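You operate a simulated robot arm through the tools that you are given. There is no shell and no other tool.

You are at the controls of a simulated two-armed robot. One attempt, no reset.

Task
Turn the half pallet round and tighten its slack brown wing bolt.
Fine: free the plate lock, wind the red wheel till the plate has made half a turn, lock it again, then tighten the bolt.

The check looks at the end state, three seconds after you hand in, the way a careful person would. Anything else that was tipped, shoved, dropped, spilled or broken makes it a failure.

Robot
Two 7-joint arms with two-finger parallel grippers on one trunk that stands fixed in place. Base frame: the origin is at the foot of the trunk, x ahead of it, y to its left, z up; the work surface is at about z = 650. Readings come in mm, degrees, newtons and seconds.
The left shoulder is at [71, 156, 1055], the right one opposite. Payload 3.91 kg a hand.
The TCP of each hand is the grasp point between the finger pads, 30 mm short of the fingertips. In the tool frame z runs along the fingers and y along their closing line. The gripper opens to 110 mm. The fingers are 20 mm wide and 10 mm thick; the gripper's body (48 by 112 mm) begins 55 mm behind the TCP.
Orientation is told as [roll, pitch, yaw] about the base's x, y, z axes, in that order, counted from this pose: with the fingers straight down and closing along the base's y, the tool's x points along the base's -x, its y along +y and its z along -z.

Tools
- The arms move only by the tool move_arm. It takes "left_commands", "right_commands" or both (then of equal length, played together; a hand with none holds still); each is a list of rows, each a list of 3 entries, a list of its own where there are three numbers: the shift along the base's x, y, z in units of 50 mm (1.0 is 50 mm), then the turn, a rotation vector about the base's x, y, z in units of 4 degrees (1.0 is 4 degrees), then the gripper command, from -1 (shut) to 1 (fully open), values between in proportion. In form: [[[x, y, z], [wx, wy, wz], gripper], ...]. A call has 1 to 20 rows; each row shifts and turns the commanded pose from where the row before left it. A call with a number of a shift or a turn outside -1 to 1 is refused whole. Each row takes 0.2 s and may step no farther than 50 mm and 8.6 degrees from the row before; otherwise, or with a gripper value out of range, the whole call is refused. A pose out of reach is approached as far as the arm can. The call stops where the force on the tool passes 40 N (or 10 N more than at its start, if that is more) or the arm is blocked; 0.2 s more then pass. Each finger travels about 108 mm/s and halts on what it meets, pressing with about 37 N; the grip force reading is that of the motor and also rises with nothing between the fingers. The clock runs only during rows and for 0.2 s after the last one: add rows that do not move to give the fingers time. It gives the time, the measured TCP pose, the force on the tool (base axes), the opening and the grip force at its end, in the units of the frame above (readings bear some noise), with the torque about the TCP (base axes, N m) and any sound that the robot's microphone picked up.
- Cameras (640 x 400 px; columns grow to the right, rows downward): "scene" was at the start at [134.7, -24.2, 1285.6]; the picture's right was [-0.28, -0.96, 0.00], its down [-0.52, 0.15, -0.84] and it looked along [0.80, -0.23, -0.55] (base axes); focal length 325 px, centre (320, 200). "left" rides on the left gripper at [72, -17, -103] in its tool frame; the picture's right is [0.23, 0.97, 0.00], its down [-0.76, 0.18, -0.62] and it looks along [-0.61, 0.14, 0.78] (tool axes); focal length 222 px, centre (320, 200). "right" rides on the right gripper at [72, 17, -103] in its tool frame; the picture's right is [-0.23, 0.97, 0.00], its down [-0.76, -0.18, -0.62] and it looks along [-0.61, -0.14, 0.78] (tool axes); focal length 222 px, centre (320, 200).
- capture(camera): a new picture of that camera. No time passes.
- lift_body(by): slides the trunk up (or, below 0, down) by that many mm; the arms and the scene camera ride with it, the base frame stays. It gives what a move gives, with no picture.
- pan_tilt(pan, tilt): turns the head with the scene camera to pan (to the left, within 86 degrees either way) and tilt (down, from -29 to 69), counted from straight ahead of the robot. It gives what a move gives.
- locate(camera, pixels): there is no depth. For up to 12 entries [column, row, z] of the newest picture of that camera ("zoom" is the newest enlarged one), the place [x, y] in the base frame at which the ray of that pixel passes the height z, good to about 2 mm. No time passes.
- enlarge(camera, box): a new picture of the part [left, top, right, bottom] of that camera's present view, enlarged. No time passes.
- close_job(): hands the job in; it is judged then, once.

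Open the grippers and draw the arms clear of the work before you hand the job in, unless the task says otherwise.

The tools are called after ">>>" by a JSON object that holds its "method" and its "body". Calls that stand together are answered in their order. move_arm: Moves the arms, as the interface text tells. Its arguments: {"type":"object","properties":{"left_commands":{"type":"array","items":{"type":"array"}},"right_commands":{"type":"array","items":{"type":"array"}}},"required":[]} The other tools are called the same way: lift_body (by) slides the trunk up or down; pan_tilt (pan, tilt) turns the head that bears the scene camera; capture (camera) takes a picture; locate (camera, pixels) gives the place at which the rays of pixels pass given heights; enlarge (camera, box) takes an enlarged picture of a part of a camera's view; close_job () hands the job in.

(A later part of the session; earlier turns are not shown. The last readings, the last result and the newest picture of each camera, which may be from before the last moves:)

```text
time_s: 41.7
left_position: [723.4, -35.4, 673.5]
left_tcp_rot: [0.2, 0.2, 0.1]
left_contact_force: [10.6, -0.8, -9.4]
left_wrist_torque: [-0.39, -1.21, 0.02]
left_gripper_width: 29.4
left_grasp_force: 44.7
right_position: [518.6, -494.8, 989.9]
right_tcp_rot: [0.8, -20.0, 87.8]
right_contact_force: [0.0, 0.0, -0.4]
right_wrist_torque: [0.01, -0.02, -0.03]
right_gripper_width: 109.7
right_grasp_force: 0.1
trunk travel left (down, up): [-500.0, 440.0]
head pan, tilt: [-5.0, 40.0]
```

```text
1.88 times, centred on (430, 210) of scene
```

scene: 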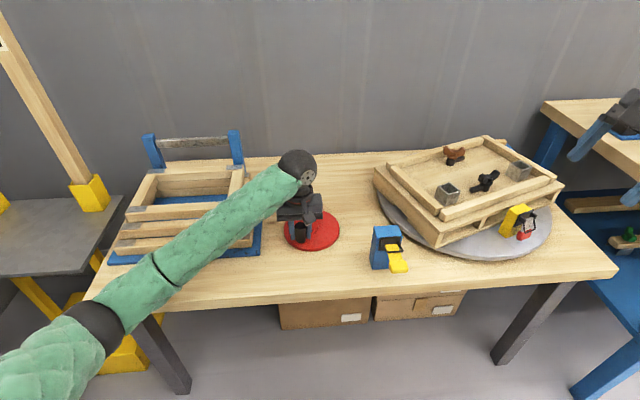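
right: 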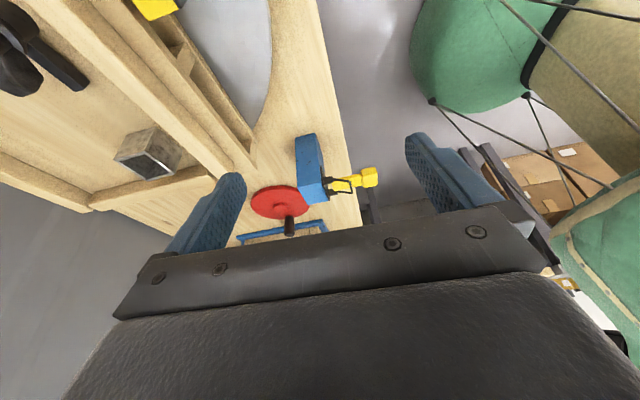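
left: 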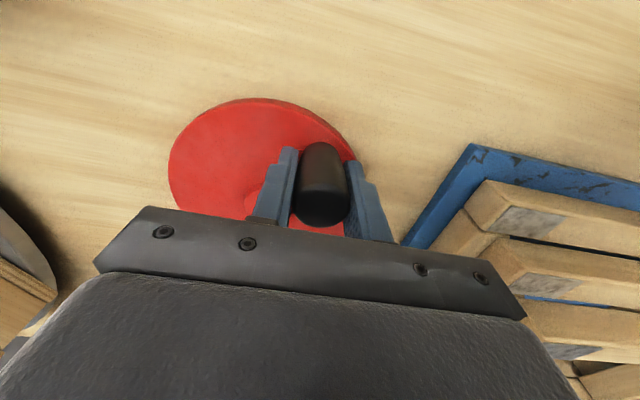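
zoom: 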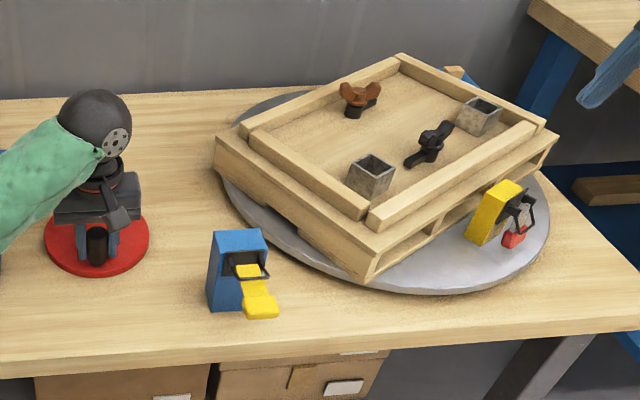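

I measure the pallet's near corner and plate rim to verify that the sweep clears the blue latch.

>>> {"method": "locate", "body": {"camera": "zoom", "pixels": [[362, 281, 640], [376, 255, 715], [215, 140, 715], [220, 178, 640], [557, 133, 715], [550, 225, 632], [430, 294, 632], [222, 180, 632], [305, 88, 632], [401, 55, 740], [462, 70, 680]]}}

```text
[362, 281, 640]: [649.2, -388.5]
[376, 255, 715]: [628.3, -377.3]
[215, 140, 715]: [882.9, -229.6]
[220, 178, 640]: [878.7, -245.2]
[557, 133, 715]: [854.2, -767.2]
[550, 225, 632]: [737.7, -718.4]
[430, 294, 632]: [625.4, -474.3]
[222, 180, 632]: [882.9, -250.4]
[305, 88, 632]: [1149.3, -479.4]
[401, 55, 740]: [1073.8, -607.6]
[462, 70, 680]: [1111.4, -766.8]
```

Sweep radius is ~255 about (862,-498), well clear of the latch and rear block. I continue winding with centre (782,-39), r 59.

>>> {"method": "move_arm", "body": {"left_commands": [[[0.104, -0.288, 0], [0, 0, 0], -0.8], [[0.103, -0.29, 0], [0, 0, 0], -0.8], [[0.174, -0.254, 0], [0, 0, 0], -0.8], [[0.234, -0.2, 0], [0, 0, 0], -0.8], [[0, 0, 0], [0, 0, 0], -0.8]]}}

```text
time_s: 42.9
left_position: [752.3, -91.9, 672.8]
left_tcp_rot: [0.1, 0.2, -0.1]
left_contact_force: [-19.0, -31.1, -3.2]
left_wrist_torque: [-0.46, 0.09, 0.1]
left_gripper_width: 29.2
left_grasp_force: 44.7
right_position: [515.5, -497.2, 989.0]
right_tcp_rot: [0.7, -20.1, 87.7]
right_contact_force: [-0.1, 1.2, -0.7]
right_wrist_torque: [-0.01, 0.01, 0.0]
right_gripper_width: 110.0
right_grasp_force: 0.0
trunk travel left (down, up): [-500.0, 440.0]
head pan, tilt: [-5.0, 40.0]
```

Measured knob points fit a circle centred (782,-39.5), r≈60. I continue 60° with that.

>>> {"method": "move_arm", "body": {"left_commands": [[[0.328, -0.198, 0], [0, 0, 0], -0.8], [[0.314, -0.042, 0], [0, 0, 0], -0.8], [[0.313, 0.041, 0], [0, 0, 0], -0.8], [[0.292, 0.121, 0], [0, 0, 0], -0.8], [[0, 0, 0], [0, 0, 0], -0.8]]}}

```text
time_s: 44.1
left_position: [814.7, -90.6, 674.3]
left_tcp_rot: [0.3, 0.4, 0.2]
left_contact_force: [-3.5, 9.5, 7.4]
left_wrist_torque: [-0.28, -1.33, -0.02]
left_gripper_width: 29.7
left_grasp_force: 45.2
right_position: [517.0, -494.0, 990.7]
right_tcp_rot: [0.7, -19.9, 87.8]
right_contact_force: [-0.2, -0.4, 0.0]
right_wrist_torque: [0.06, -0.02, -0.01]
right_gripper_width: 109.7
right_grasp_force: 0.1
trunk travel left (down, up): [-500.0, 440.0]
head pan, tilt: [-5.0, 40.0]
```

Low forces here. I continue another 90° and view the plate.

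>>> {"method": "move_arm", "body": {"left_commands": [[[0.251, 0.195, 0], [0, 0, 0], -0.8], [[0.192, 0.251, 0], [0, 0, 0], -0.8], [[0.121, 0.292, 0], [0, 0, 0], -0.8], [[0.041, 0.313, 0], [0, 0, 0], -0.8], [[-0.041, 0.313, 0], [0, 0, 0], -0.8], [[0, 0, 0], [0, 0, 0], -0.8]]}}

>>> {"method": "capture", "body": {"camera": "scene"}}

>>> {"method": "enlarge", "body": {"camera": "left", "box": [180, 80, 420, 250]}}

```text
time_s: 45.5
left_position: [841.9, -24.3, 673.0]
left_tcp_rot: [0.0, 0.2, 0.0]
left_contact_force: [-20.6, -6.3, 2.5]
left_wrist_torque: [-0.18, 0.0, 0.01]
left_gripper_width: 29.3
left_grasp_force: 45.1
right_position: [515.6, -495.1, 990.9]
right_tcp_rot: [0.7, -20.1, 87.8]
right_contact_force: [0.4, 0.5, 0.3]
right_wrist_torque: [-0.02, 0.03, -0.02]
right_gripper_width: 109.9
right_grasp_force: 0.2
trunk travel left (down, up): [-500.0, 440.0]
head pan, tilt: [-5.0, 40.0]
```

```text
taken
```

scene: 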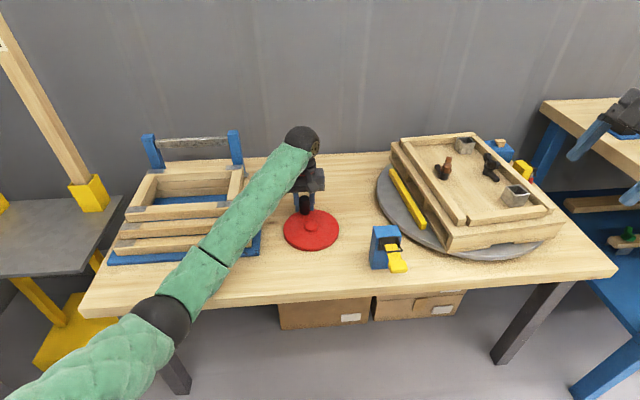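

```text
2.35 times, centred on (300, 165) of left
```

zoom: 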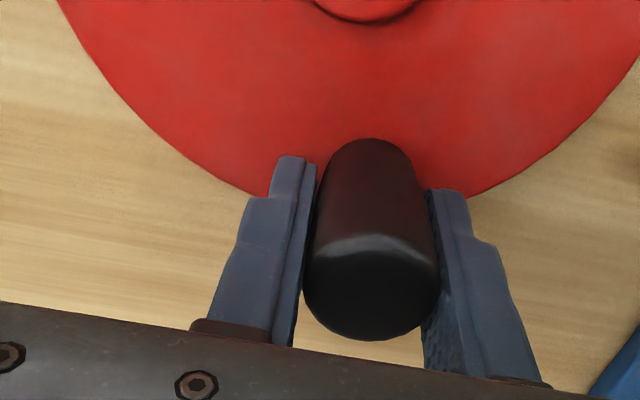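

Wheel has turned about 281°. I measure the present pallet edge directions to get the gear ratio.

>>> {"method": "enlarge", "body": {"camera": "scene", "box": [370, 120, 570, 270]}}

```text
2.67 times, centred on (470, 195) of scene
```

zoom: 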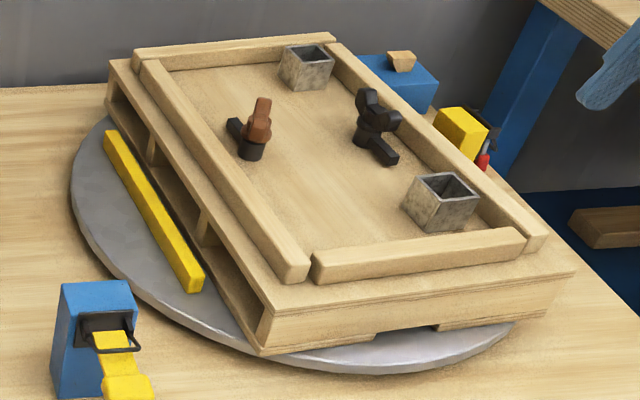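

>>> {"method": "locate", "body": {"camera": "zoom", "pixels": [[262, 354, 635], [270, 315, 680], [270, 315, 690], [270, 315, 700], [270, 315, 710], [108, 62, 690], [577, 270, 690], [108, 62, 700], [577, 270, 700], [108, 130, 640], [200, 290, 640]]}}

```text
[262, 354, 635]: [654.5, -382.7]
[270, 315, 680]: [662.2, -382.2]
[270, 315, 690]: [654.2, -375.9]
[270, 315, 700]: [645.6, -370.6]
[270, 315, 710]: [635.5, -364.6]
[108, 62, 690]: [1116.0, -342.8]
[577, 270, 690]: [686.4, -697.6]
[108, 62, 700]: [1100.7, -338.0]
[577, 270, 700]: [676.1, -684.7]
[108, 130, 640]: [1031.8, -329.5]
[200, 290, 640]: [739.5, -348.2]
```

The ratio works out at 3:1 (281° wheel → ~94° plate), so I need 540° in total, ending with the knob near angle 273°. I keep winding.

>>> {"method": "move_arm", "body": {"left_commands": [[[-0.125, 0.292, 0], [0, 0, 0], -0.8], [[-0.192, 0.251, 0], [0, 0, 0], -0.8], [[-0.251, 0.192, 0], [0, 0, 0], -0.8], [[-0.292, 0.121, 0], [0, 0, 0], -0.8], [[-0.313, 0.041, 0], [0, 0, 0], -0.8], [[0, 0, 0], [0, 0, 0], -0.8]]}}

```text
time_s: 46.9
left_position: [782.4, 20.2, 674.6]
left_tcp_rot: [0.2, 0.1, 0.1]
left_contact_force: [0.7, -10.5, 3.7]
left_wrist_torque: [-0.17, 0.62, 0.06]
left_gripper_width: 29.5
left_grasp_force: 45.1
right_position: [517.9, -495.2, 990.4]
right_tcp_rot: [0.6, -20.1, 87.8]
right_contact_force: [0.1, 0.0, 0.2]
right_wrist_torque: [-0.01, 0.01, 0.03]
right_gripper_width: 109.9
right_grasp_force: 0.1
trunk travel left (down, up): [-500.0, 440.0]
head pan, tilt: [-5.0, 40.0]
```

>>> {"method": "move_arm", "body": {"left_commands": [[[-0.313, -0.045, 0], [0, 0, 0], -0.8], [[-0.292, -0.121, 0], [0, 0, 0], -0.8], [[-0.251, -0.192, 0], [0, 0, 0], -0.8], [[-0.192, -0.251, 0], [0, 0, 0], -0.8], [[-0.121, -0.292, 0], [0, 0, 0], -0.8], [[0, 0, 0], [0, 0, 0], -0.8]]}}

>>> {"method": "capture", "body": {"camera": "scene"}}

```text
time_s: 48.3
left_position: [724.9, -24.1, 673.4]
left_tcp_rot: [0.1, 0.2, 0.1]
left_contact_force: [4.5, -1.8, 11.8]
left_wrist_torque: [-0.47, 0.52, 0.0]
left_gripper_width: 29.3
left_grasp_force: 44.5
right_position: [516.6, -494.7, 990.6]
right_tcp_rot: [0.8, -19.9, 87.8]
right_contact_force: [0.2, 0.7, 0.2]
right_wrist_torque: [0.03, -0.02, 0.01]
right_gripper_width: 109.9
right_grasp_force: 0.0
trunk travel left (down, up): [-500.0, 440.0]
head pan, tilt: [-5.0, 40.0]
```

```text
taken
```

scene: 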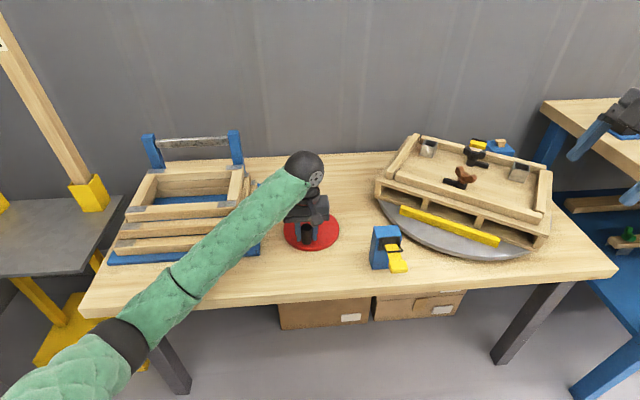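

Plate at ~144°. I continue to about knob angle 240° and then check before the last part.

>>> {"method": "move_arm", "body": {"left_commands": [[[-0.041, -0.313, 0], [0, 0, 0], -0.8], [[0.041, -0.313, 0], [0, 0, 0], -0.8], [[0.121, -0.292, 0], [0, 0, 0], -0.8], [[0.192, -0.251, 0], [0, 0, 0], -0.8], [[0.251, -0.192, 0], [0, 0, 0], -0.8], [[0, 0, 0], [0, 0, 0], -0.8]]}}

>>> {"method": "capture", "body": {"camera": "scene"}}

```text
time_s: 49.7
left_position: [755.1, -92.6, 673.7]
left_tcp_rot: [0.2, 0.2, 0.2]
left_contact_force: [7.9, 17.6, 15.1]
left_wrist_torque: [-0.01, 0.63, -0.05]
left_gripper_width: 29.4
left_grasp_force: 45.5
right_position: [517.0, -492.9, 990.8]
right_tcp_rot: [0.6, -20.1, 87.8]
right_contact_force: [-1.1, -0.4, -0.9]
right_wrist_torque: [0.0, -0.01, 0.03]
right_gripper_width: 110.1
right_grasp_force: 0.0
trunk travel left (down, up): [-500.0, 440.0]
head pan, tilt: [-5.0, 40.0]
```

```text
taken
```

scene: 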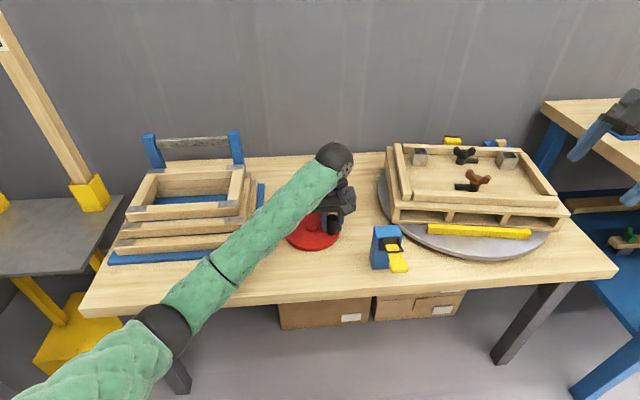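

About 30° of wheel remain. I go to commanded 270° in slower steps.

>>> {"method": "move_arm", "body": {"left_commands": [[[0.146, -0.06, 0], [0, 0, 0], -0.8], [[0.146, -0.061, 0], [0, 0, 0], -0.8], [[0.156, -0.03, 0], [0, 0, 0], -0.8], [[0.157, -0.011, 0], [0, 0, 0], -0.8], [[0, 0, 0], [0, 0, 0], -0.8], [[0, 0, 0], [0, 0, 0], -0.8]]}}

>>> {"method": "enlarge", "body": {"camera": "scene", "box": [370, 120, 590, 270]}}

```text
time_s: 51.1
left_position: [785.1, -100.2, 674.5]
left_tcp_rot: [0.3, 0.3, 0.1]
left_contact_force: [0.2, 13.7, 8.4]
left_wrist_torque: [0.3, 0.22, -0.06]
left_gripper_width: 29.4
left_grasp_force: 45.6
right_position: [517.3, -494.5, 991.6]
right_tcp_rot: [0.8, -20.1, 87.7]
right_contact_force: [0.0, -0.5, 0.0]
right_wrist_torque: [0.01, -0.03, -0.02]
right_gripper_width: 109.7
right_grasp_force: 0.1
trunk travel left (down, up): [-500.0, 440.0]
head pan, tilt: [-5.0, 40.0]
```

```text
2.67 times, centred on (480, 195) of scene
```

zoom: 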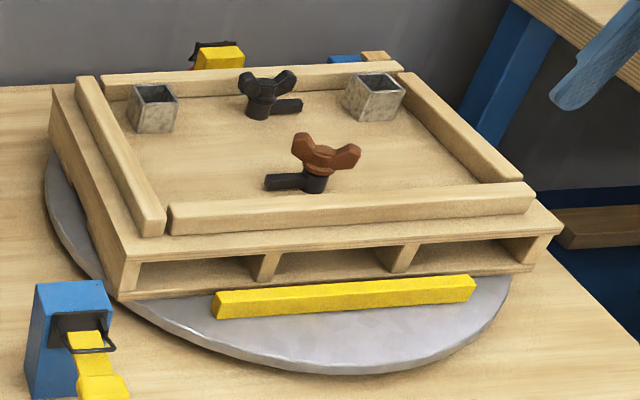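

The knob is at 272.9°, i.e. 540° of wheel. I verify the pallet front-edge heading.

>>> {"method": "locate", "body": {"camera": "zoom", "pixels": [[126, 257, 686], [563, 228, 686], [118, 301, 636], [533, 270, 636], [170, 232, 711], [535, 208, 711], [212, 318, 636], [475, 298, 636]]}}

```text
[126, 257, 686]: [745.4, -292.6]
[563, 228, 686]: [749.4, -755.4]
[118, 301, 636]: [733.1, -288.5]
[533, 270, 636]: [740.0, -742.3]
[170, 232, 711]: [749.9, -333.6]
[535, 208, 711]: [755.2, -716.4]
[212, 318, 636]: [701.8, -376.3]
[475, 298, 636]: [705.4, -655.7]
```

Front edge heading is ≈90.7° versus ≈89.7° initially, so the half turn is within about 1°. I open the fingers gently and rise off the knob.

>>> {"method": "move_arm", "body": {"left_commands": [[[0, 0, 0], [0, 0, 0], -0.3], [[0, 0, 0], [0, 0, 0], 0.1], [[0, 0, 0], [0, 0, 0], 0.1], [[0, 0, 0.6], [0, 0, 0], 0.1], [[0, 0, 0.9], [0, 0, 0], 0.1], [[0, 0, 0.9], [0, 0, 0], 0.1], [[-0.5, 0, 0.8], [0, 0, 0], 0.3], [[-0.8, 0, 0.4], [0, 0, 0], 0.3], [[-0.8, 0, 0], [0, 0, 0], 0.3], [[0, 0, 0], [0, 0, 0], 0.3]]}}

>>> {"method": "capture", "body": {"camera": "scene"}}

>>> {"method": "capture", "body": {"camera": "left"}}

```text
time_s: 53.3
left_position: [677.9, -99.5, 852.9]
left_tcp_rot: [0.1, 0.3, 0.1]
left_contact_force: [0.2, 0.3, -0.2]
left_wrist_torque: [-0.01, -0.04, 0.0]
left_gripper_width: 71.9
left_grasp_force: 0.1
right_position: [518.3, -493.5, 990.4]
right_tcp_rot: [0.9, -19.9, 87.8]
right_contact_force: [0.5, 0.5, -0.2]
right_wrist_torque: [-0.03, 0.02, 0.04]
right_gripper_width: 109.9
right_grasp_force: 0.0
trunk travel left (down, up): [-500.0, 440.0]
head pan, tilt: [-5.0, 40.0]
```

```text
taken
```

scene: 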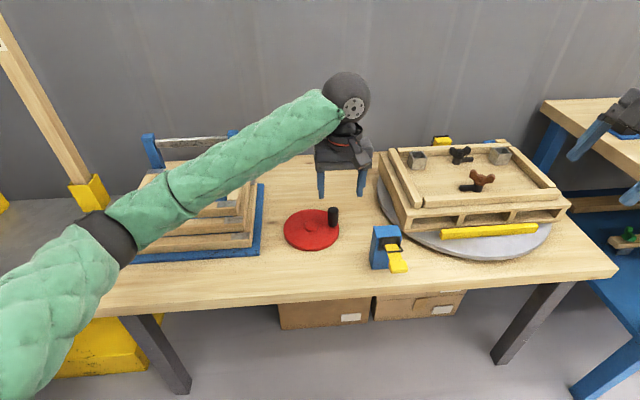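

```text
taken
```

left: 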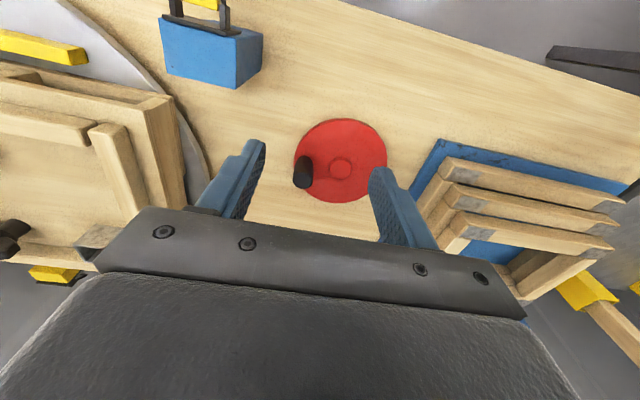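

I verify the knob's final bearing against the hub in the pictures.

>>> {"method": "enlarge", "body": {"camera": "scene", "box": [270, 195, 360, 260]}}

>>> {"method": "enlarge", "body": {"camera": "scene", "box": [370, 120, 590, 270]}}

```text
6.15 times, centred on (315, 228) of scene
```

zoom: 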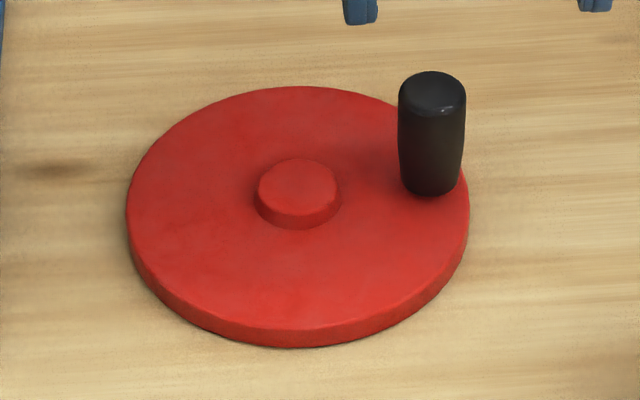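

```text
2.67 times, centred on (480, 195) of scene
```

zoom: 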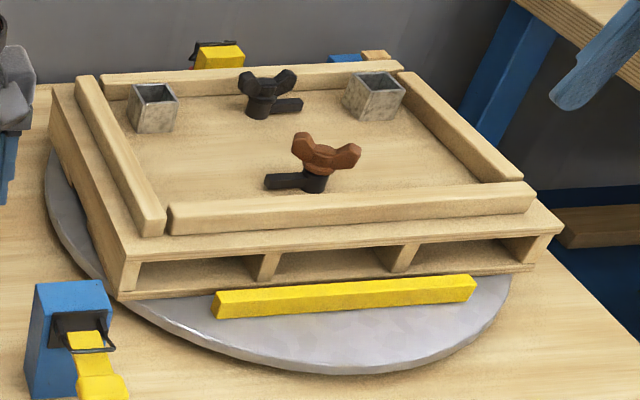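

>>> {"method": "locate", "body": {"camera": "scene", "pixels": [[333.2, 210.5, 690], [333.2, 224.7, 632], [311.3, 225.6, 640]]}}

>>> {"method": "locate", "body": {"camera": "left", "pixels": [[304, 182, 690], [308, 165, 632], [341, 168, 640], [296, 160, 626], [387, 160, 626]]}}

```text
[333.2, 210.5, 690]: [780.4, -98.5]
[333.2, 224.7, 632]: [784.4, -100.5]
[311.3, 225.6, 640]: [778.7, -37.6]
```

```text
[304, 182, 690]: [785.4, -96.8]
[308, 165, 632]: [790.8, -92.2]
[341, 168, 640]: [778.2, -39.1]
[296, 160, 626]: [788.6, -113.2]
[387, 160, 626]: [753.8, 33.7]
```

Final knob position is diametrically opposite its start through the hub, so the half turn is right. Now I bring the left hand back in front of the latch, tilt it 44° again, and close the fingers to use as a pusher.

>>> {"method": "move_arm", "body": {"left_commands": [[[-0.55, -0.35, 0], [0, 0, 0], 0.3], [[-0.55, -0.35, 0], [0, -1, 0], 0], [[-0.55, -0.35, 0], [0, -1, 0], -0.5], [[-0.55, -0.35, 0], [0, -1, 0], -1], [[-0.55, -0.35, 0], [0, -1, 0], -1], [[-0.35, -0.4, 0], [0, -1, 0], -1], [[0, 0, 0], [0, -1, 0], -1], [[0, 0, 0], [0, -1, 0], -1], [[0, 0, 0], [0, -1, 0], -1], [[0, 0, 0], [0, -1, 0], -1], [[0, 0, 0], [0, -1, 0], -1], [[0, 0, 0], [0, -1, 0], -1], [[0, 0, 0], [0, 0, 0], -1]]}}

>>> {"method": "capture", "body": {"camera": "left"}}

>>> {"method": "capture", "body": {"camera": "scene"}}

```text
time_s: 56.1
left_position: [524.2, -208.1, 853.5]
left_tcp_rot: [0.2, -43.7, 0.1]
left_contact_force: [0.5, -0.4, -0.4]
left_wrist_torque: [0.01, -0.02, 0.02]
left_gripper_width: 0.1
left_grasp_force: 37.4
right_position: [517.0, -493.6, 990.5]
right_tcp_rot: [0.7, -20.0, 87.8]
right_contact_force: [-0.4, -0.1, 0.4]
right_wrist_torque: [0.03, 0.03, -0.01]
right_gripper_width: 110.3
right_grasp_force: 0.0
trunk travel left (down, up): [-500.0, 440.0]
head pan, tilt: [-5.0, 40.0]
```

```text
taken
```

left: 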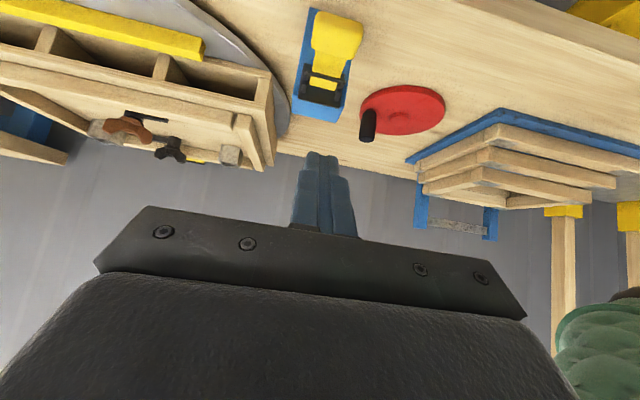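

```text
taken
```

scene: 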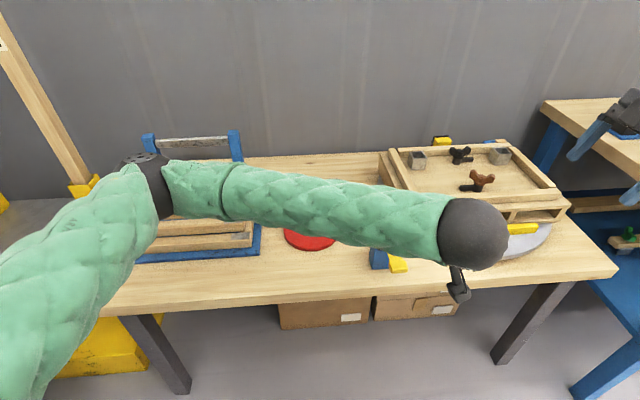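

I bring the right wrist camera back to its side-view spot to watch the lever, and zoom the left view on the lever.

>>> {"method": "move_arm", "body": {"right_commands": [[[0.4, 0.4, 0], [0, 0, 0], 1], [[0.4, 0.4, -0.3], [0, 0, 0], 1], [[0.4, 0.4, -0.6], [0, 0, 0], 1], [[0.3, 0.3, -0.8], [0, 0, 0], 1], [[0.16, 0.16, -0.7], [0, 0, 0], 1], [[0, 0, 0], [0, 0, 0], 1]]}}

>>> {"method": "capture", "body": {"camera": "right"}}

>>> {"method": "enlarge", "body": {"camera": "right", "box": [280, 120, 440, 220]}}

>>> {"method": "enlarge", "body": {"camera": "left", "box": [285, 0, 385, 130]}}

```text
time_s: 57.5
left_position: [523.6, -208.2, 855.0]
left_tcp_rot: [0.2, -43.8, 0.1]
left_contact_force: [-1.0, 0.3, -0.5]
left_wrist_torque: [-0.01, 0.01, 0.01]
left_gripper_width: 0.1
left_grasp_force: 36.9
right_position: [601.1, -410.9, 869.7]
right_tcp_rot: [0.7, -19.9, 87.8]
right_contact_force: [-0.1, -0.2, -0.7]
right_wrist_torque: [-0.01, 0.0, 0.02]
right_gripper_width: 109.8
right_grasp_force: 0.2
trunk travel left (down, up): [-500.0, 440.0]
head pan, tilt: [-5.0, 40.0]
```

```text
taken
```

right: 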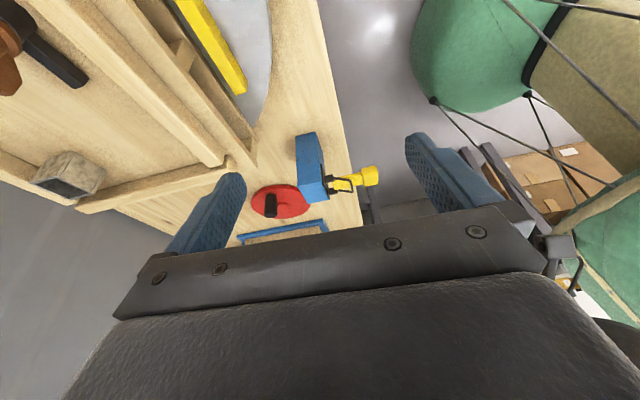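

```text
4.00 times, centred on (360, 170) of right
```

zoom: 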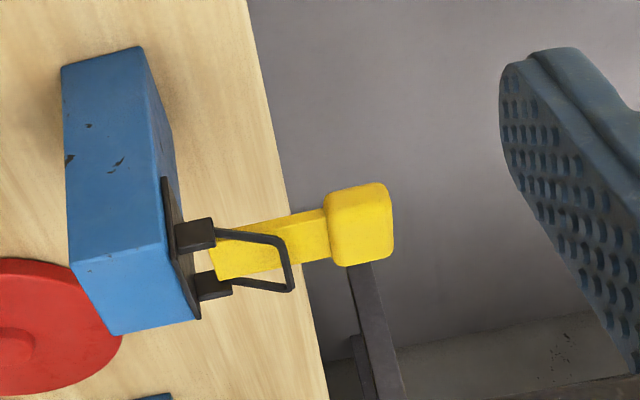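

```text
3.08 times, centred on (335, 65) of left
```

zoom: 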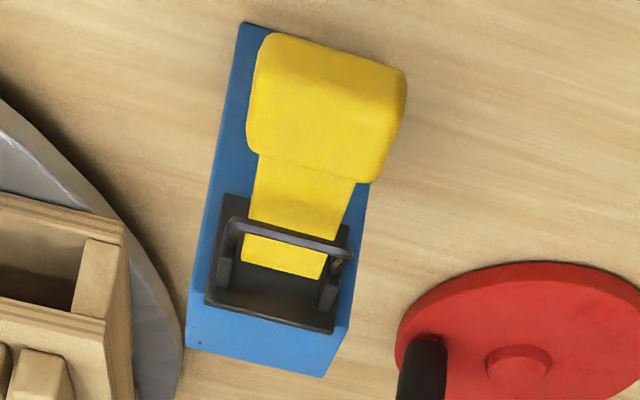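

>>> {"method": "locate", "body": {"camera": "zoom", "pixels": [[262, 75, 735], [262, 75, 745], [262, 75, 755], [400, 110, 745], [248, 140, 745], [370, 178, 745], [250, 240, 740], [325, 275, 725]]}}

>>> {"method": "enlarge", "body": {"camera": "right", "box": [280, 120, 440, 220]}}

>>> {"method": "locate", "body": {"camera": "zoom", "pixels": [[328, 200, 730], [328, 200, 745], [385, 185, 730], [385, 185, 745], [345, 265, 745], [393, 252, 745], [345, 265, 755], [393, 252, 755], [212, 255, 725]]}}

```text
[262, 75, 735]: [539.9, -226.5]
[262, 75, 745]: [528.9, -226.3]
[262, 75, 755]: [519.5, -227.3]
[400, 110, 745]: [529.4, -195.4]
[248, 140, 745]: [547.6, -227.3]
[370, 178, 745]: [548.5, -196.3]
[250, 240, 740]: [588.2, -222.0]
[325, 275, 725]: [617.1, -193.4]
```

```text
4.00 times, centred on (360, 170) of right
```

zoom: 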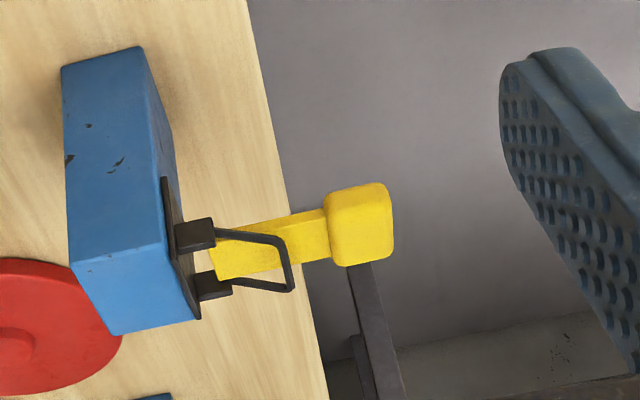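

```text
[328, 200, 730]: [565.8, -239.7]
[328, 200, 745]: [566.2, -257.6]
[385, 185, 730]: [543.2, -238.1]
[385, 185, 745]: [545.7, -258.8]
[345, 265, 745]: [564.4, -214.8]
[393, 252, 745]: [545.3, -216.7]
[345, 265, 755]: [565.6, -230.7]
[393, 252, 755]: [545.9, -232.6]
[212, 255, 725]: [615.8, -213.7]
```

The lever is horizontal with grip x 545–566 and top z≈731. I move the closed fingertips to just above the grip.

>>> {"method": "move_arm", "body": {"left_commands": [[[0.15, -0.01, -0.58], [0, 0, 0], -1], [[0.16, -0.01, -0.58], [0, 0, 0], -1], [[0, 0, -0.5], [0, 0, 0], -1], [[0, 0, 0], [0, 0, 0], -1]]}}

>>> {"method": "enlarge", "body": {"camera": "right", "box": [280, 120, 440, 220]}}

>>> {"method": "capture", "body": {"camera": "left"}}

```text
time_s: 58.5
left_position: [540.3, -209.4, 771.6]
left_tcp_rot: [0.2, -43.7, 0.0]
left_contact_force: [0.6, 0.3, -0.5]
left_wrist_torque: [0.04, -0.01, 0.01]
left_gripper_width: 0.0
left_grasp_force: 36.9
right_position: [600.7, -410.8, 869.9]
right_tcp_rot: [0.8, -20.0, 87.8]
right_contact_force: [-1.0, 0.3, 0.7]
right_wrist_torque: [0.0, -0.03, 0.04]
right_gripper_width: 109.9
right_grasp_force: 0.0
trunk travel left (down, up): [-500.0, 440.0]
head pan, tilt: [-5.0, 40.0]
```

```text
4.00 times, centred on (360, 170) of right
```

zoom: 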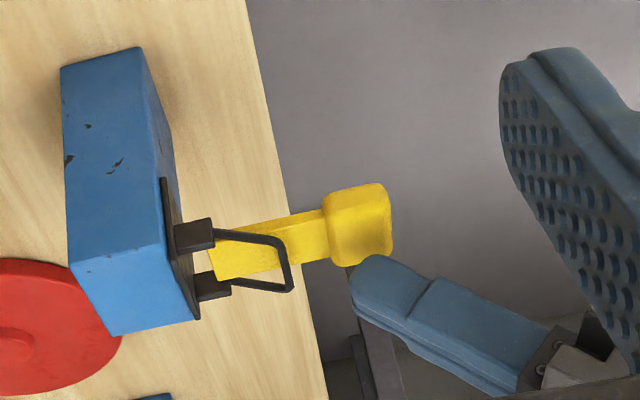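

```text
taken
```

left: 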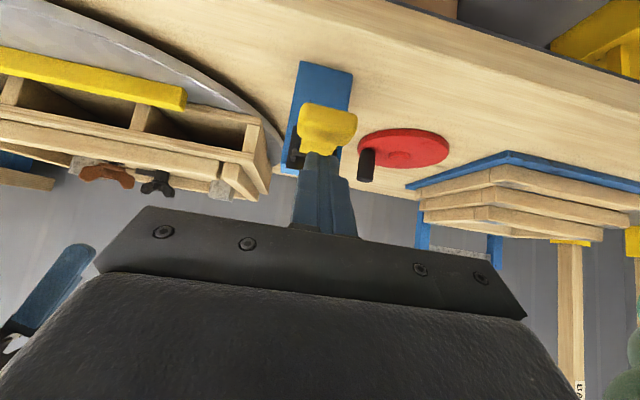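

The fingertips are just above the grip. I push down along the first part of the arc.

>>> {"method": "move_arm", "body": {"left_commands": [[[-0.04, 0, -0.22], [0, 0, 0], -1], [[-0.012, 0, -0.17], [0, 0, 0], -1], [[-0.012, 0, -0.17], [0, 0, 0], -1], [[0.038, 0, -0.17], [0, 0, 0], -1], [[0.038, 0, -0.17], [0, 0, 0], -1], [[0, 0, 0], [0, 0, 0], -1]]}}

>>> {"method": "enlarge", "body": {"camera": "right", "box": [280, 120, 440, 220]}}

```text
time_s: 59.9
left_position: [540.3, -209.3, 724.6]
left_tcp_rot: [0.2, -43.7, 0.0]
left_contact_force: [0.4, 0.2, -0.4]
left_wrist_torque: [-0.01, 0.02, -0.02]
left_gripper_width: 0.0
left_grasp_force: 37.0
right_position: [601.0, -411.5, 870.3]
right_tcp_rot: [0.6, -19.9, 87.8]
right_contact_force: [0.1, 0.6, -0.1]
right_wrist_torque: [0.01, -0.01, -0.02]
right_gripper_width: 110.1
right_grasp_force: 0.1
trunk travel left (down, up): [-500.0, 440.0]
head pan, tilt: [-5.0, 40.0]
```

```text
4.00 times, centred on (360, 170) of right
```

zoom: 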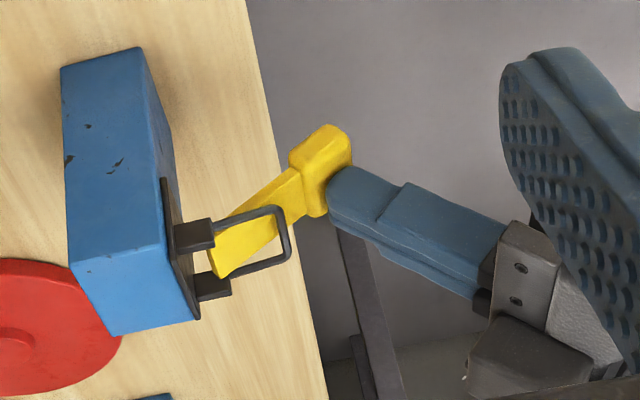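

The lever follows down easily. I continue along the arc toward the face.

>>> {"method": "move_arm", "body": {"left_commands": [[[0.084, 0, -0.11], [0, 0, 0], -1], [[0.084, 0, -0.11], [0, 0, 0], -1], [[0.085, 0, -0.095], [0, 0, 0], -1], [[0.085, 0, -0.095], [0, 0, 0], -1], [[0.128, 0, -0.1], [0, 0, 0], -1], [[0, 0, 0], [0, 0, 0], -1]]}}

>>> {"method": "enlarge", "body": {"camera": "right", "box": [280, 120, 440, 220]}}

```text
time_s: 61.3
left_position: [563.7, -209.9, 700.0]
left_tcp_rot: [0.2, -43.6, 0.0]
left_contact_force: [-1.1, -0.8, 0.5]
left_wrist_torque: [-0.03, 0.05, -0.01]
left_gripper_width: 0.0
left_grasp_force: 37.0
right_position: [599.8, -410.0, 870.7]
right_tcp_rot: [0.7, -20.0, 87.9]
right_contact_force: [0.1, -1.1, 0.1]
right_wrist_torque: [0.0, -0.04, 0.02]
right_gripper_width: 110.0
right_grasp_force: 0.1
trunk travel left (down, up): [-500.0, 440.0]
head pan, tilt: [-5.0, 40.0]
```

```text
4.00 times, centred on (360, 170) of right
```

zoom: 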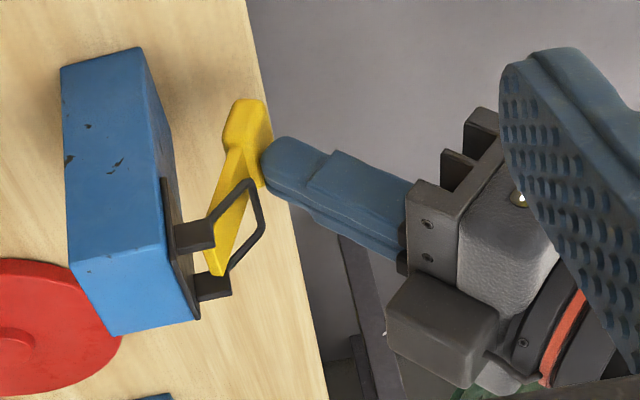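

About 20° remain. I push on in +x with a slight drop, in small steps.

>>> {"method": "move_arm", "body": {"left_commands": [[[0.1, 0, -0.07], [0, 0, 0], -1], [[0.1, 0, -0.05], [0, 0, 0], -1], [[0, 0, 0], [0, 0, 0], -1]]}}

>>> {"method": "enlarge", "body": {"camera": "right", "box": [280, 120, 440, 220]}}

```text
time_s: 62.1
left_position: [573.7, -209.0, 694.3]
left_tcp_rot: [0.2, -43.7, 0.1]
left_contact_force: [-0.2, -0.4, 2.8]
left_wrist_torque: [-0.05, -0.06, 0.01]
left_gripper_width: 0.0
left_grasp_force: 37.4
right_position: [600.0, -409.9, 868.8]
right_tcp_rot: [0.8, -20.0, 87.8]
right_contact_force: [0.3, 0.3, 0.4]
right_wrist_torque: [0.01, 0.01, 0.04]
right_gripper_width: 109.8
right_grasp_force: 0.1
trunk travel left (down, up): [-500.0, 440.0]
head pan, tilt: [-5.0, 40.0]
```

```text
4.00 times, centred on (360, 170) of right
```

zoom: 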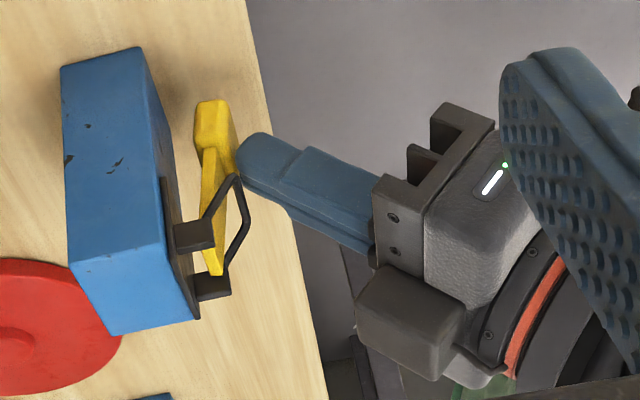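

The lever now looks as it did originally. I press a bit further to be sure it is seated.

>>> {"method": "move_arm", "body": {"left_commands": [[[0.04, 0, -0.02], [0, 0, 0], -1], [[0.03, 0, -0.01], [0, 0, 0], -1], [[0, 0, 0], [0, 0, 0], -1]]}}

>>> {"method": "move_arm", "body": {"left_commands": [[[0.03, 0, -0.01], [0, 0, 0], -1], [[0, 0, 0], [0, 0, 0], -1]]}}

>>> {"method": "enlarge", "body": {"camera": "right", "box": [280, 120, 440, 220]}}

```text
time_s: 62.9
left_position: [574.1, -208.8, 693.6]
left_tcp_rot: [0.1, -43.8, 0.0]
left_contact_force: [-31.6, 4.5, 14.2]
left_wrist_torque: [0.04, 0.12, 0.02]
left_gripper_width: 0.0
left_grasp_force: 36.8
right_position: [599.6, -411.1, 871.7]
right_tcp_rot: [0.7, -20.0, 87.8]
right_contact_force: [0.5, -0.1, -0.9]
right_wrist_torque: [0.0, -0.03, -0.01]
right_gripper_width: 109.5
right_grasp_force: 0.0
trunk travel left (down, up): [-500.0, 440.0]
head pan, tilt: [-5.0, 40.0]
```

```text
time_s: 63.3
left_position: [573.9, -207.8, 694.8]
left_tcp_rot: [-0.1, -43.7, 0.2]
left_contact_force: [-26.9, 8.1, 15.1]
left_wrist_torque: [0.11, 0.04, 0.32]
left_gripper_width: 0.0
left_grasp_force: 37.2
right_position: [600.2, -409.8, 870.5]
right_tcp_rot: [0.5, -20.0, 87.9]
right_contact_force: [0.3, 0.0, -0.3]
right_wrist_torque: [-0.03, 0.01, -0.05]
right_gripper_width: 109.8
right_grasp_force: 0.0
trunk travel left (down, up): [-500.0, 440.0]
head pan, tilt: [-5.0, 40.0]
stopped in row 1 (left hand): the force on the tool passed its limit at 46 N (the readings are from after the stop); the commanded pose is now the measured one
```

```text
4.00 times, centred on (360, 170) of right
```

zoom: 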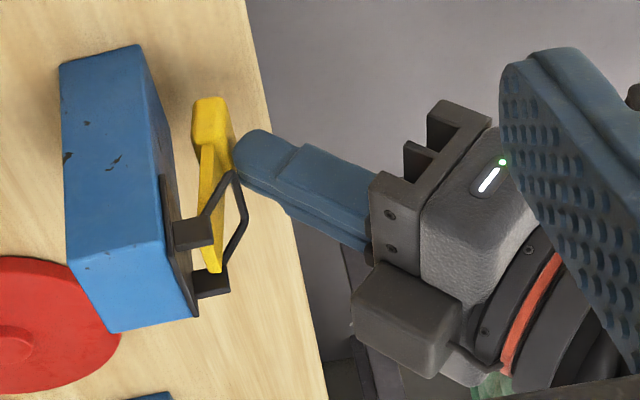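

A firm 30–46 N stop: the lever is fully home. I back the left hand off in -x and then up.

>>> {"method": "move_arm", "body": {"left_commands": [[[-0.4, 0, 0], [0, 0, 0], -1], [[-0.6, 0, 0], [0, 0, 0], -1], [[-0.6, 0, 0.5], [0, 0, 0], -1], [[0, 0, 0.9], [0, 0, 0], -1], [[0, 0, 0.9], [0, 0, 0], -1], [[0, 0, 0.9], [0, 0, 0], -1], [[0, 0, 0], [0, 0, 0], -1]]}}

>>> {"method": "capture", "body": {"camera": "right"}}

>>> {"method": "enlarge", "body": {"camera": "right", "box": [280, 120, 360, 210]}}

```text
time_s: 64.7
left_position: [528.0, -127.8, 765.5]
left_tcp_rot: [17.7, -44.6, -8.9]
left_contact_force: [0.6, -0.7, 0.2]
left_wrist_torque: [0.0, -0.03, -0.02]
left_gripper_width: 0.0
left_grasp_force: 37.1
right_position: [599.9, -410.7, 870.3]
right_tcp_rot: [0.8, -20.0, 87.7]
right_contact_force: [-0.2, -0.4, 0.7]
right_wrist_torque: [0.0, 0.0, 0.01]
right_gripper_width: 110.1
right_grasp_force: 0.0
trunk travel left (down, up): [-500.0, 440.0]
head pan, tilt: [-5.0, 40.0]
stopped in row 6 (left hand): the arm was blocked; the commanded pose is now the measured one
```

```text
taken
```

right: 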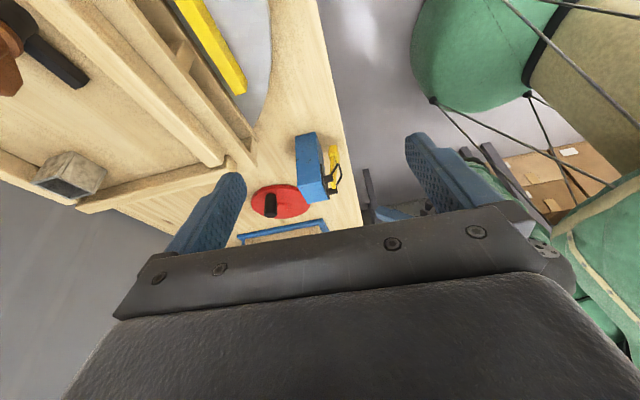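

```text
4.44 times, centred on (320, 165) of right
```

zoom: 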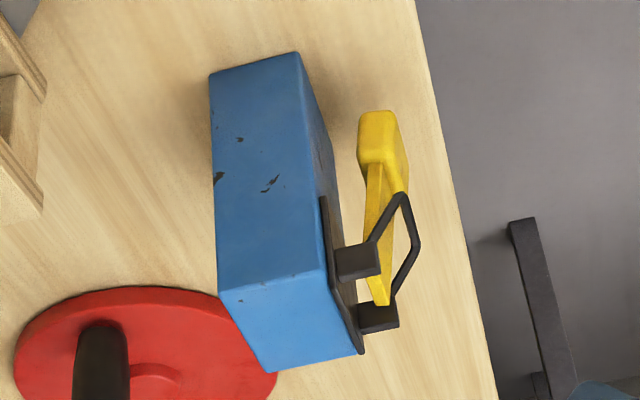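

The latch matches its original closed look. But the left arm reported being blocked while lifting near its inner limit; I check the scene before moving it.

>>> {"method": "capture", "body": {"camera": "scene"}}

>>> {"method": "capture", "body": {"camera": "left"}}

```text
taken
```

scene: 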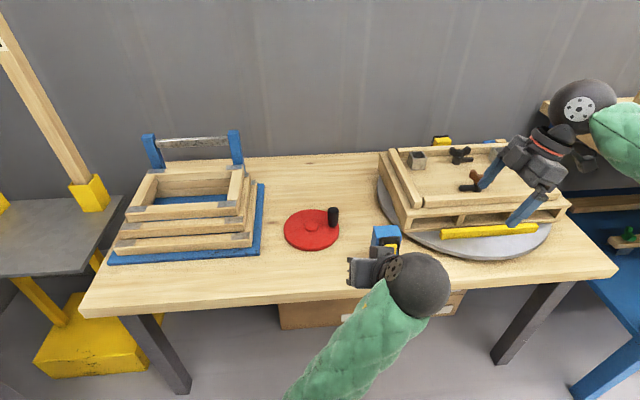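

```text
taken
```

left: 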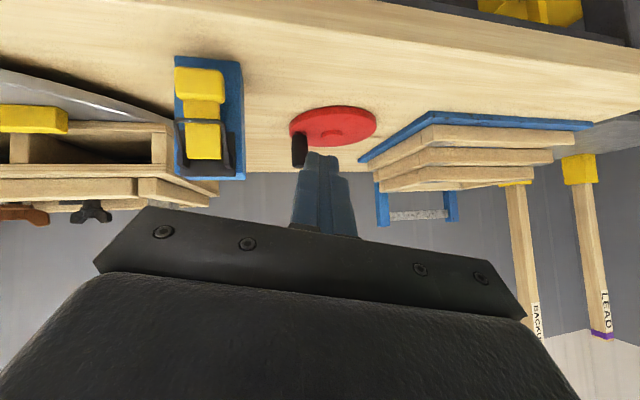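

Nothing is disturbed; the arm just ran into its inner reach. I move it up, left and forward out of the way, undoing the tilt.

>>> {"method": "move_arm", "body": {"left_commands": [[[0.1, 0.4, 0.3], [0, 0, 0], -1], [[0.2, 0.5, 0.4], [0, 0.5, 0], -0.5], [[0.2, 0.5, 0.5], [0, 1, 0], 0], [[0.2, 0.5, 0.5], [0, 1, 0], 0], [[0.2, 0.5, 0.5], [0, 1, 0], 0], [[0.2, 0.5, 0.5], [0, 1, 0], 0], [[0, 0, 0], [0, 0, 0], 0]]}}

```text
time_s: 65.6
left_position: [568.5, 23.4, 781.5]
left_tcp_rot: [31.2, -35.1, -14.2]
left_contact_force: [0.6, 0.6, -0.5]
left_wrist_torque: [0.0, 0.07, 0.03]
left_gripper_width: 55.2
left_grasp_force: 0.1
right_position: [600.6, -410.8, 869.5]
right_tcp_rot: [0.7, -20.0, 87.7]
right_contact_force: [0.5, -0.5, -0.1]
right_wrist_torque: [-0.02, 0.04, -0.02]
right_gripper_width: 110.0
right_grasp_force: 0.1
trunk travel left (down, up): [-500.0, 440.0]
head pan, tilt: [-5.0, 40.0]
stopped in row 4 (left hand): the arm was blocked; the commanded pose is now the measured one
```

Still constrained in that wrist posture. I move forward and up, away from the body, where the arm has more room.

>>> {"method": "move_arm", "body": {"left_commands": [[[0.6, 0, 0.3], [0, 0, 0], 0], [[0.6, 0, 0.5], [0, 0, 0], 0], [[0, 0, 0], [0, 0, 0], 0]]}}

>>> {"method": "capture", "body": {"camera": "scene"}}

```text
time_s: 66.6
left_position: [631.0, 67.4, 791.2]
left_tcp_rot: [38.4, -32.5, -16.7]
left_contact_force: [0.0, -0.9, -0.5]
left_wrist_torque: [0.02, -0.03, 0.0]
left_gripper_width: 55.0
left_grasp_force: 0.1
right_position: [600.1, -411.7, 868.9]
right_tcp_rot: [0.8, -20.0, 87.7]
right_contact_force: [0.2, 1.1, 0.0]
right_wrist_torque: [0.0, -0.03, 0.0]
right_gripper_width: 110.0
right_grasp_force: 0.0
trunk travel left (down, up): [-500.0, 440.0]
head pan, tilt: [-5.0, 40.0]
stopped in row 3 (left hand): the arm was blocked; the commanded pose is now the measured one
```

```text
taken
```

scene: 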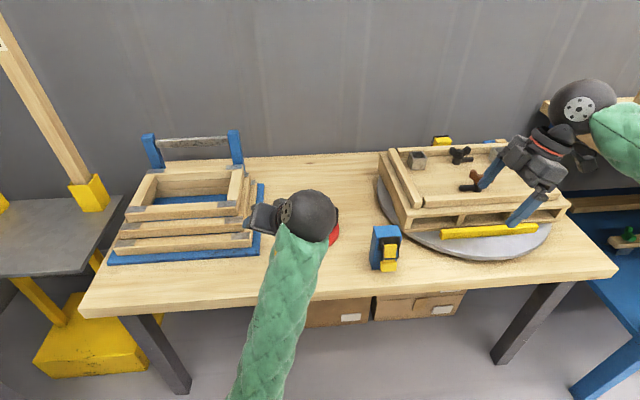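

The hand has swung toward the left; I rotate it back toward straight-down in place, with a slight move right and up, to keep clear of the frames.

>>> {"method": "move_arm", "body": {"left_commands": [[[0, -0.1, 0.2], [-1, 0.8, 0.4], 0], [[0, -0.2, 0.2], [-1, 0.8, 0.4], 0], [[0, -0.2, 0.2], [-1, 0.8, 0.4], 0], [[0, 0, 0], [0, 0, 0], 0]]}}

>>> {"method": "capture", "body": {"camera": "left"}}

```text
time_s: 67.3
left_position: [634.9, 132.3, 772.3]
left_tcp_rot: [39.9, -24.8, -10.0]
left_contact_force: [-0.1, -0.4, 0.3]
left_wrist_torque: [0.0, -0.03, -0.04]
left_gripper_width: 54.7
left_grasp_force: 0.0
left hand out of reach, approached as far as the arm can: row 3
right_position: [601.4, -411.1, 870.4]
right_tcp_rot: [0.7, -20.0, 87.8]
right_contact_force: [-0.1, 0.4, 0.3]
right_wrist_torque: [0.02, -0.01, -0.01]
right_gripper_width: 110.1
right_grasp_force: 0.1
trunk travel left (down, up): [-500.0, 440.0]
head pan, tilt: [-5.0, 40.0]
stopped in row 3 (left hand): the arm was blocked; the commanded pose is now the measured one
```

```text
taken
```

left: 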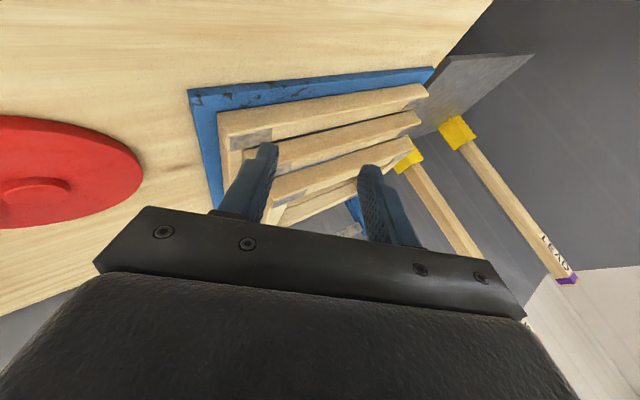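

Drift toward +y continues, so before anything else I look at the left arm's posture with the head camera.

>>> {"method": "pan_tilt", "body": {"pan": 30, "tilt": 55}}

>>> {"method": "capture", "body": {"camera": "scene"}}

```text
time_s: 68.3
left_position: [634.8, 134.0, 772.0]
left_tcp_rot: [39.8, -24.8, -10.1]
left_contact_force: [0.3, 0.6, 0.3]
left_wrist_torque: [0.03, -0.01, -0.02]
left_gripper_width: 55.0
left_grasp_force: 0.0
right_position: [601.0, -411.6, 870.2]
right_tcp_rot: [0.7, -20.1, 87.7]
right_contact_force: [0.6, 0.3, 0.8]
right_wrist_torque: [-0.01, -0.04, 0.02]
right_gripper_width: 110.1
right_grasp_force: 0.1
trunk travel left (down, up): [-500.0, 440.0]
head pan, tilt: [30.0, 55.0]
```

```text
taken
```

scene: 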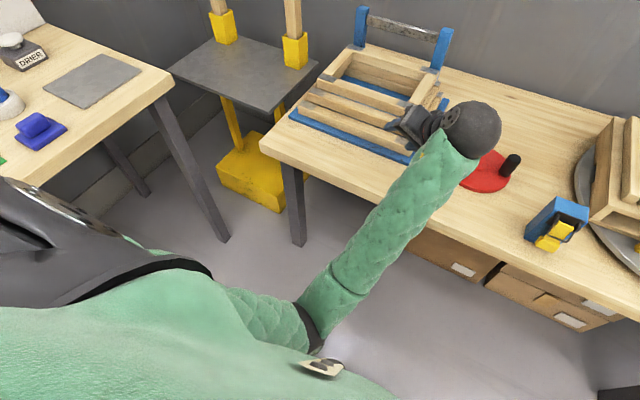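

The elbow hangs low and the wrist is folded. I try small pure upward steps and watch whether the hand follows.

>>> {"method": "move_arm", "body": {"left_commands": [[[0, 0, 0.3], [0, 0, 0], 0], [[0, 0, 0.3], [0, 0, 0], 0]]}}

```text
time_s: 69.1
left_position: [632.7, 155.0, 788.4]
left_tcp_rot: [43.2, -23.5, -10.6]
left_contact_force: [-0.5, -0.5, -0.3]
left_wrist_torque: [-0.03, 0.01, 0.0]
left_gripper_width: 54.8
left_grasp_force: 0.1
right_position: [600.9, -410.9, 869.1]
right_tcp_rot: [0.7, -20.0, 87.8]
right_contact_force: [0.3, -0.5, -0.6]
right_wrist_torque: [-0.01, 0.03, -0.05]
right_gripper_width: 110.1
right_grasp_force: 0.1
trunk travel left (down, up): [-500.0, 440.0]
head pan, tilt: [30.0, 55.0]
stopped in row 2 (left hand): the arm was blocked; the commanded pose is now the measured one
```

A wrist joint seems at its limit. I retrace in reverse: moving toward -y with roll decreasing, back to the posture that worked in front of the latch.

>>> {"method": "move_arm", "body": {"left_commands": [[[0, -0.4, 0], [-0.3, -0.3, 0], 0], [[0, -0.4, 0], [-0.3, -0.3, 0], 0]]}}

```text
time_s: 69.9
left_position: [641.7, 155.0, 790.8]
left_tcp_rot: [47.0, -26.5, -10.8]
left_contact_force: [-0.2, 0.7, 0.8]
left_wrist_torque: [0.0, -0.02, 0.02]
left_gripper_width: 55.2
left_grasp_force: 0.1
right_position: [601.8, -410.6, 870.2]
right_tcp_rot: [0.8, -20.0, 87.7]
right_contact_force: [-0.1, 0.1, -0.8]
right_wrist_torque: [0.0, 0.03, 0.01]
right_gripper_width: 109.8
right_grasp_force: 0.1
trunk travel left (down, up): [-500.0, 440.0]
head pan, tilt: [30.0, 55.0]
stopped in row 2 (left hand): the arm was blocked; the commanded pose is now the measured one
```

The posture is stuck at a joint limit, so I raise the trunk 150 mm; the arms ride along and the hand gets well clear of the frames, letting me untwist it safely.

>>> {"method": "lift_body", "body": {"by": 150}}

>>> {"method": "capture", "body": {"camera": "scene"}}

>>> {"method": "capture", "body": {"camera": "right"}}

```text
time_s: 71.6
left_position: [639.9, 155.1, 939.3]
left_tcp_rot: [47.1, -26.5, -10.8]
left_contact_force: [-0.3, -0.5, -0.6]
left_wrist_torque: [0.0, 0.0, -0.01]
left_gripper_width: 54.9
left_grasp_force: 0.1
right_position: [600.2, -411.5, 1019.4]
right_tcp_rot: [0.6, -20.0, 87.7]
right_contact_force: [0.8, -0.3, -0.1]
right_wrist_torque: [-0.03, -0.02, 0.0]
right_gripper_width: 109.9
right_grasp_force: 0.1
trunk travel left (down, up): [-650.0, 290.0]
head pan, tilt: [30.0, 55.0]
```

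```text
taken
```

scene: 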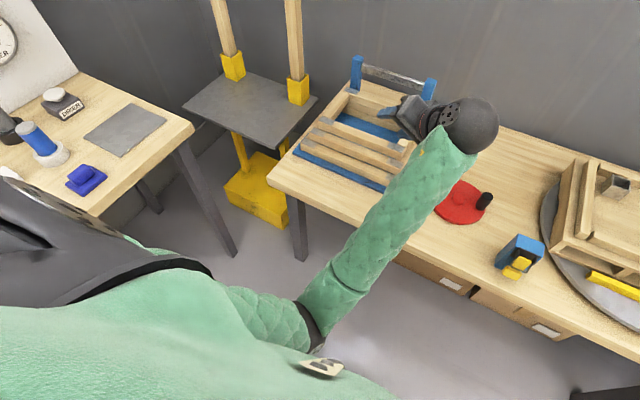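

```text
taken
```

right: 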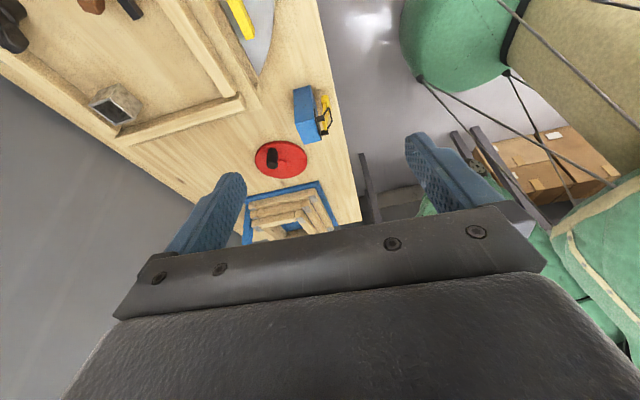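

The hand is now clear above the frames. I try to extend and untwist it: forward/up with rotation back toward straight down.

>>> {"method": "move_arm", "body": {"left_commands": [[[0.5, 0.2, 0.3], [0, 0, 0], 0], [[0.5, 0.2, 0.3], [0, 0, 0], 0], [[0.5, 0.2, 0.3], [0, 0, 0], 0]]}}

```text
time_s: 72.4
left_position: [716.3, 208.1, 983.4]
left_tcp_rot: [49.9, -26.0, -11.1]
left_contact_force: [0.7, -0.1, 0.0]
left_wrist_torque: [0.01, 0.01, 0.0]
left_gripper_width: 55.2
left_grasp_force: 0.1
right_position: [600.2, -410.8, 1018.9]
right_tcp_rot: [0.8, -20.0, 87.8]
right_contact_force: [-0.2, 0.1, -0.5]
right_wrist_torque: [0.0, -0.02, -0.01]
right_gripper_width: 110.2
right_grasp_force: 0.2
trunk travel left (down, up): [-650.0, 290.0]
head pan, tilt: [30.0, 55.0]
```

It follows now. I rotate it back toward zero orientation.

>>> {"method": "move_arm", "body": {"left_commands": [[[0.2, 0, 0.2], [-1, 0.5, 0.2], 0], [[0.2, 0, 0.2], [-1, 0.5, 0.2], 0], [[0.2, 0, 0.2], [-1, 0.5, 0.2], 0], [[0.2, 0, 0.2], [-1, 0.5, 0.2], 0]]}}

```text
time_s: 73.4
left_position: [752.7, 257.0, 1017.7]
left_tcp_rot: [38.2, -20.9, 0.0]
left_contact_force: [-0.1, 0.0, 0.4]
left_wrist_torque: [0.0, -0.02, 0.0]
left_gripper_width: 55.1
left_grasp_force: 0.1
right_position: [600.9, -409.9, 1019.7]
right_tcp_rot: [0.7, -20.1, 87.7]
right_contact_force: [-1.5, -0.2, 0.0]
right_wrist_torque: [0.01, 0.0, 0.05]
right_gripper_width: 110.1
right_grasp_force: 0.1
trunk travel left (down, up): [-650.0, 290.0]
head pan, tilt: [30.0, 55.0]
stopped in row 4 (left hand): the arm was blocked; the commanded pose is now the measured one
```

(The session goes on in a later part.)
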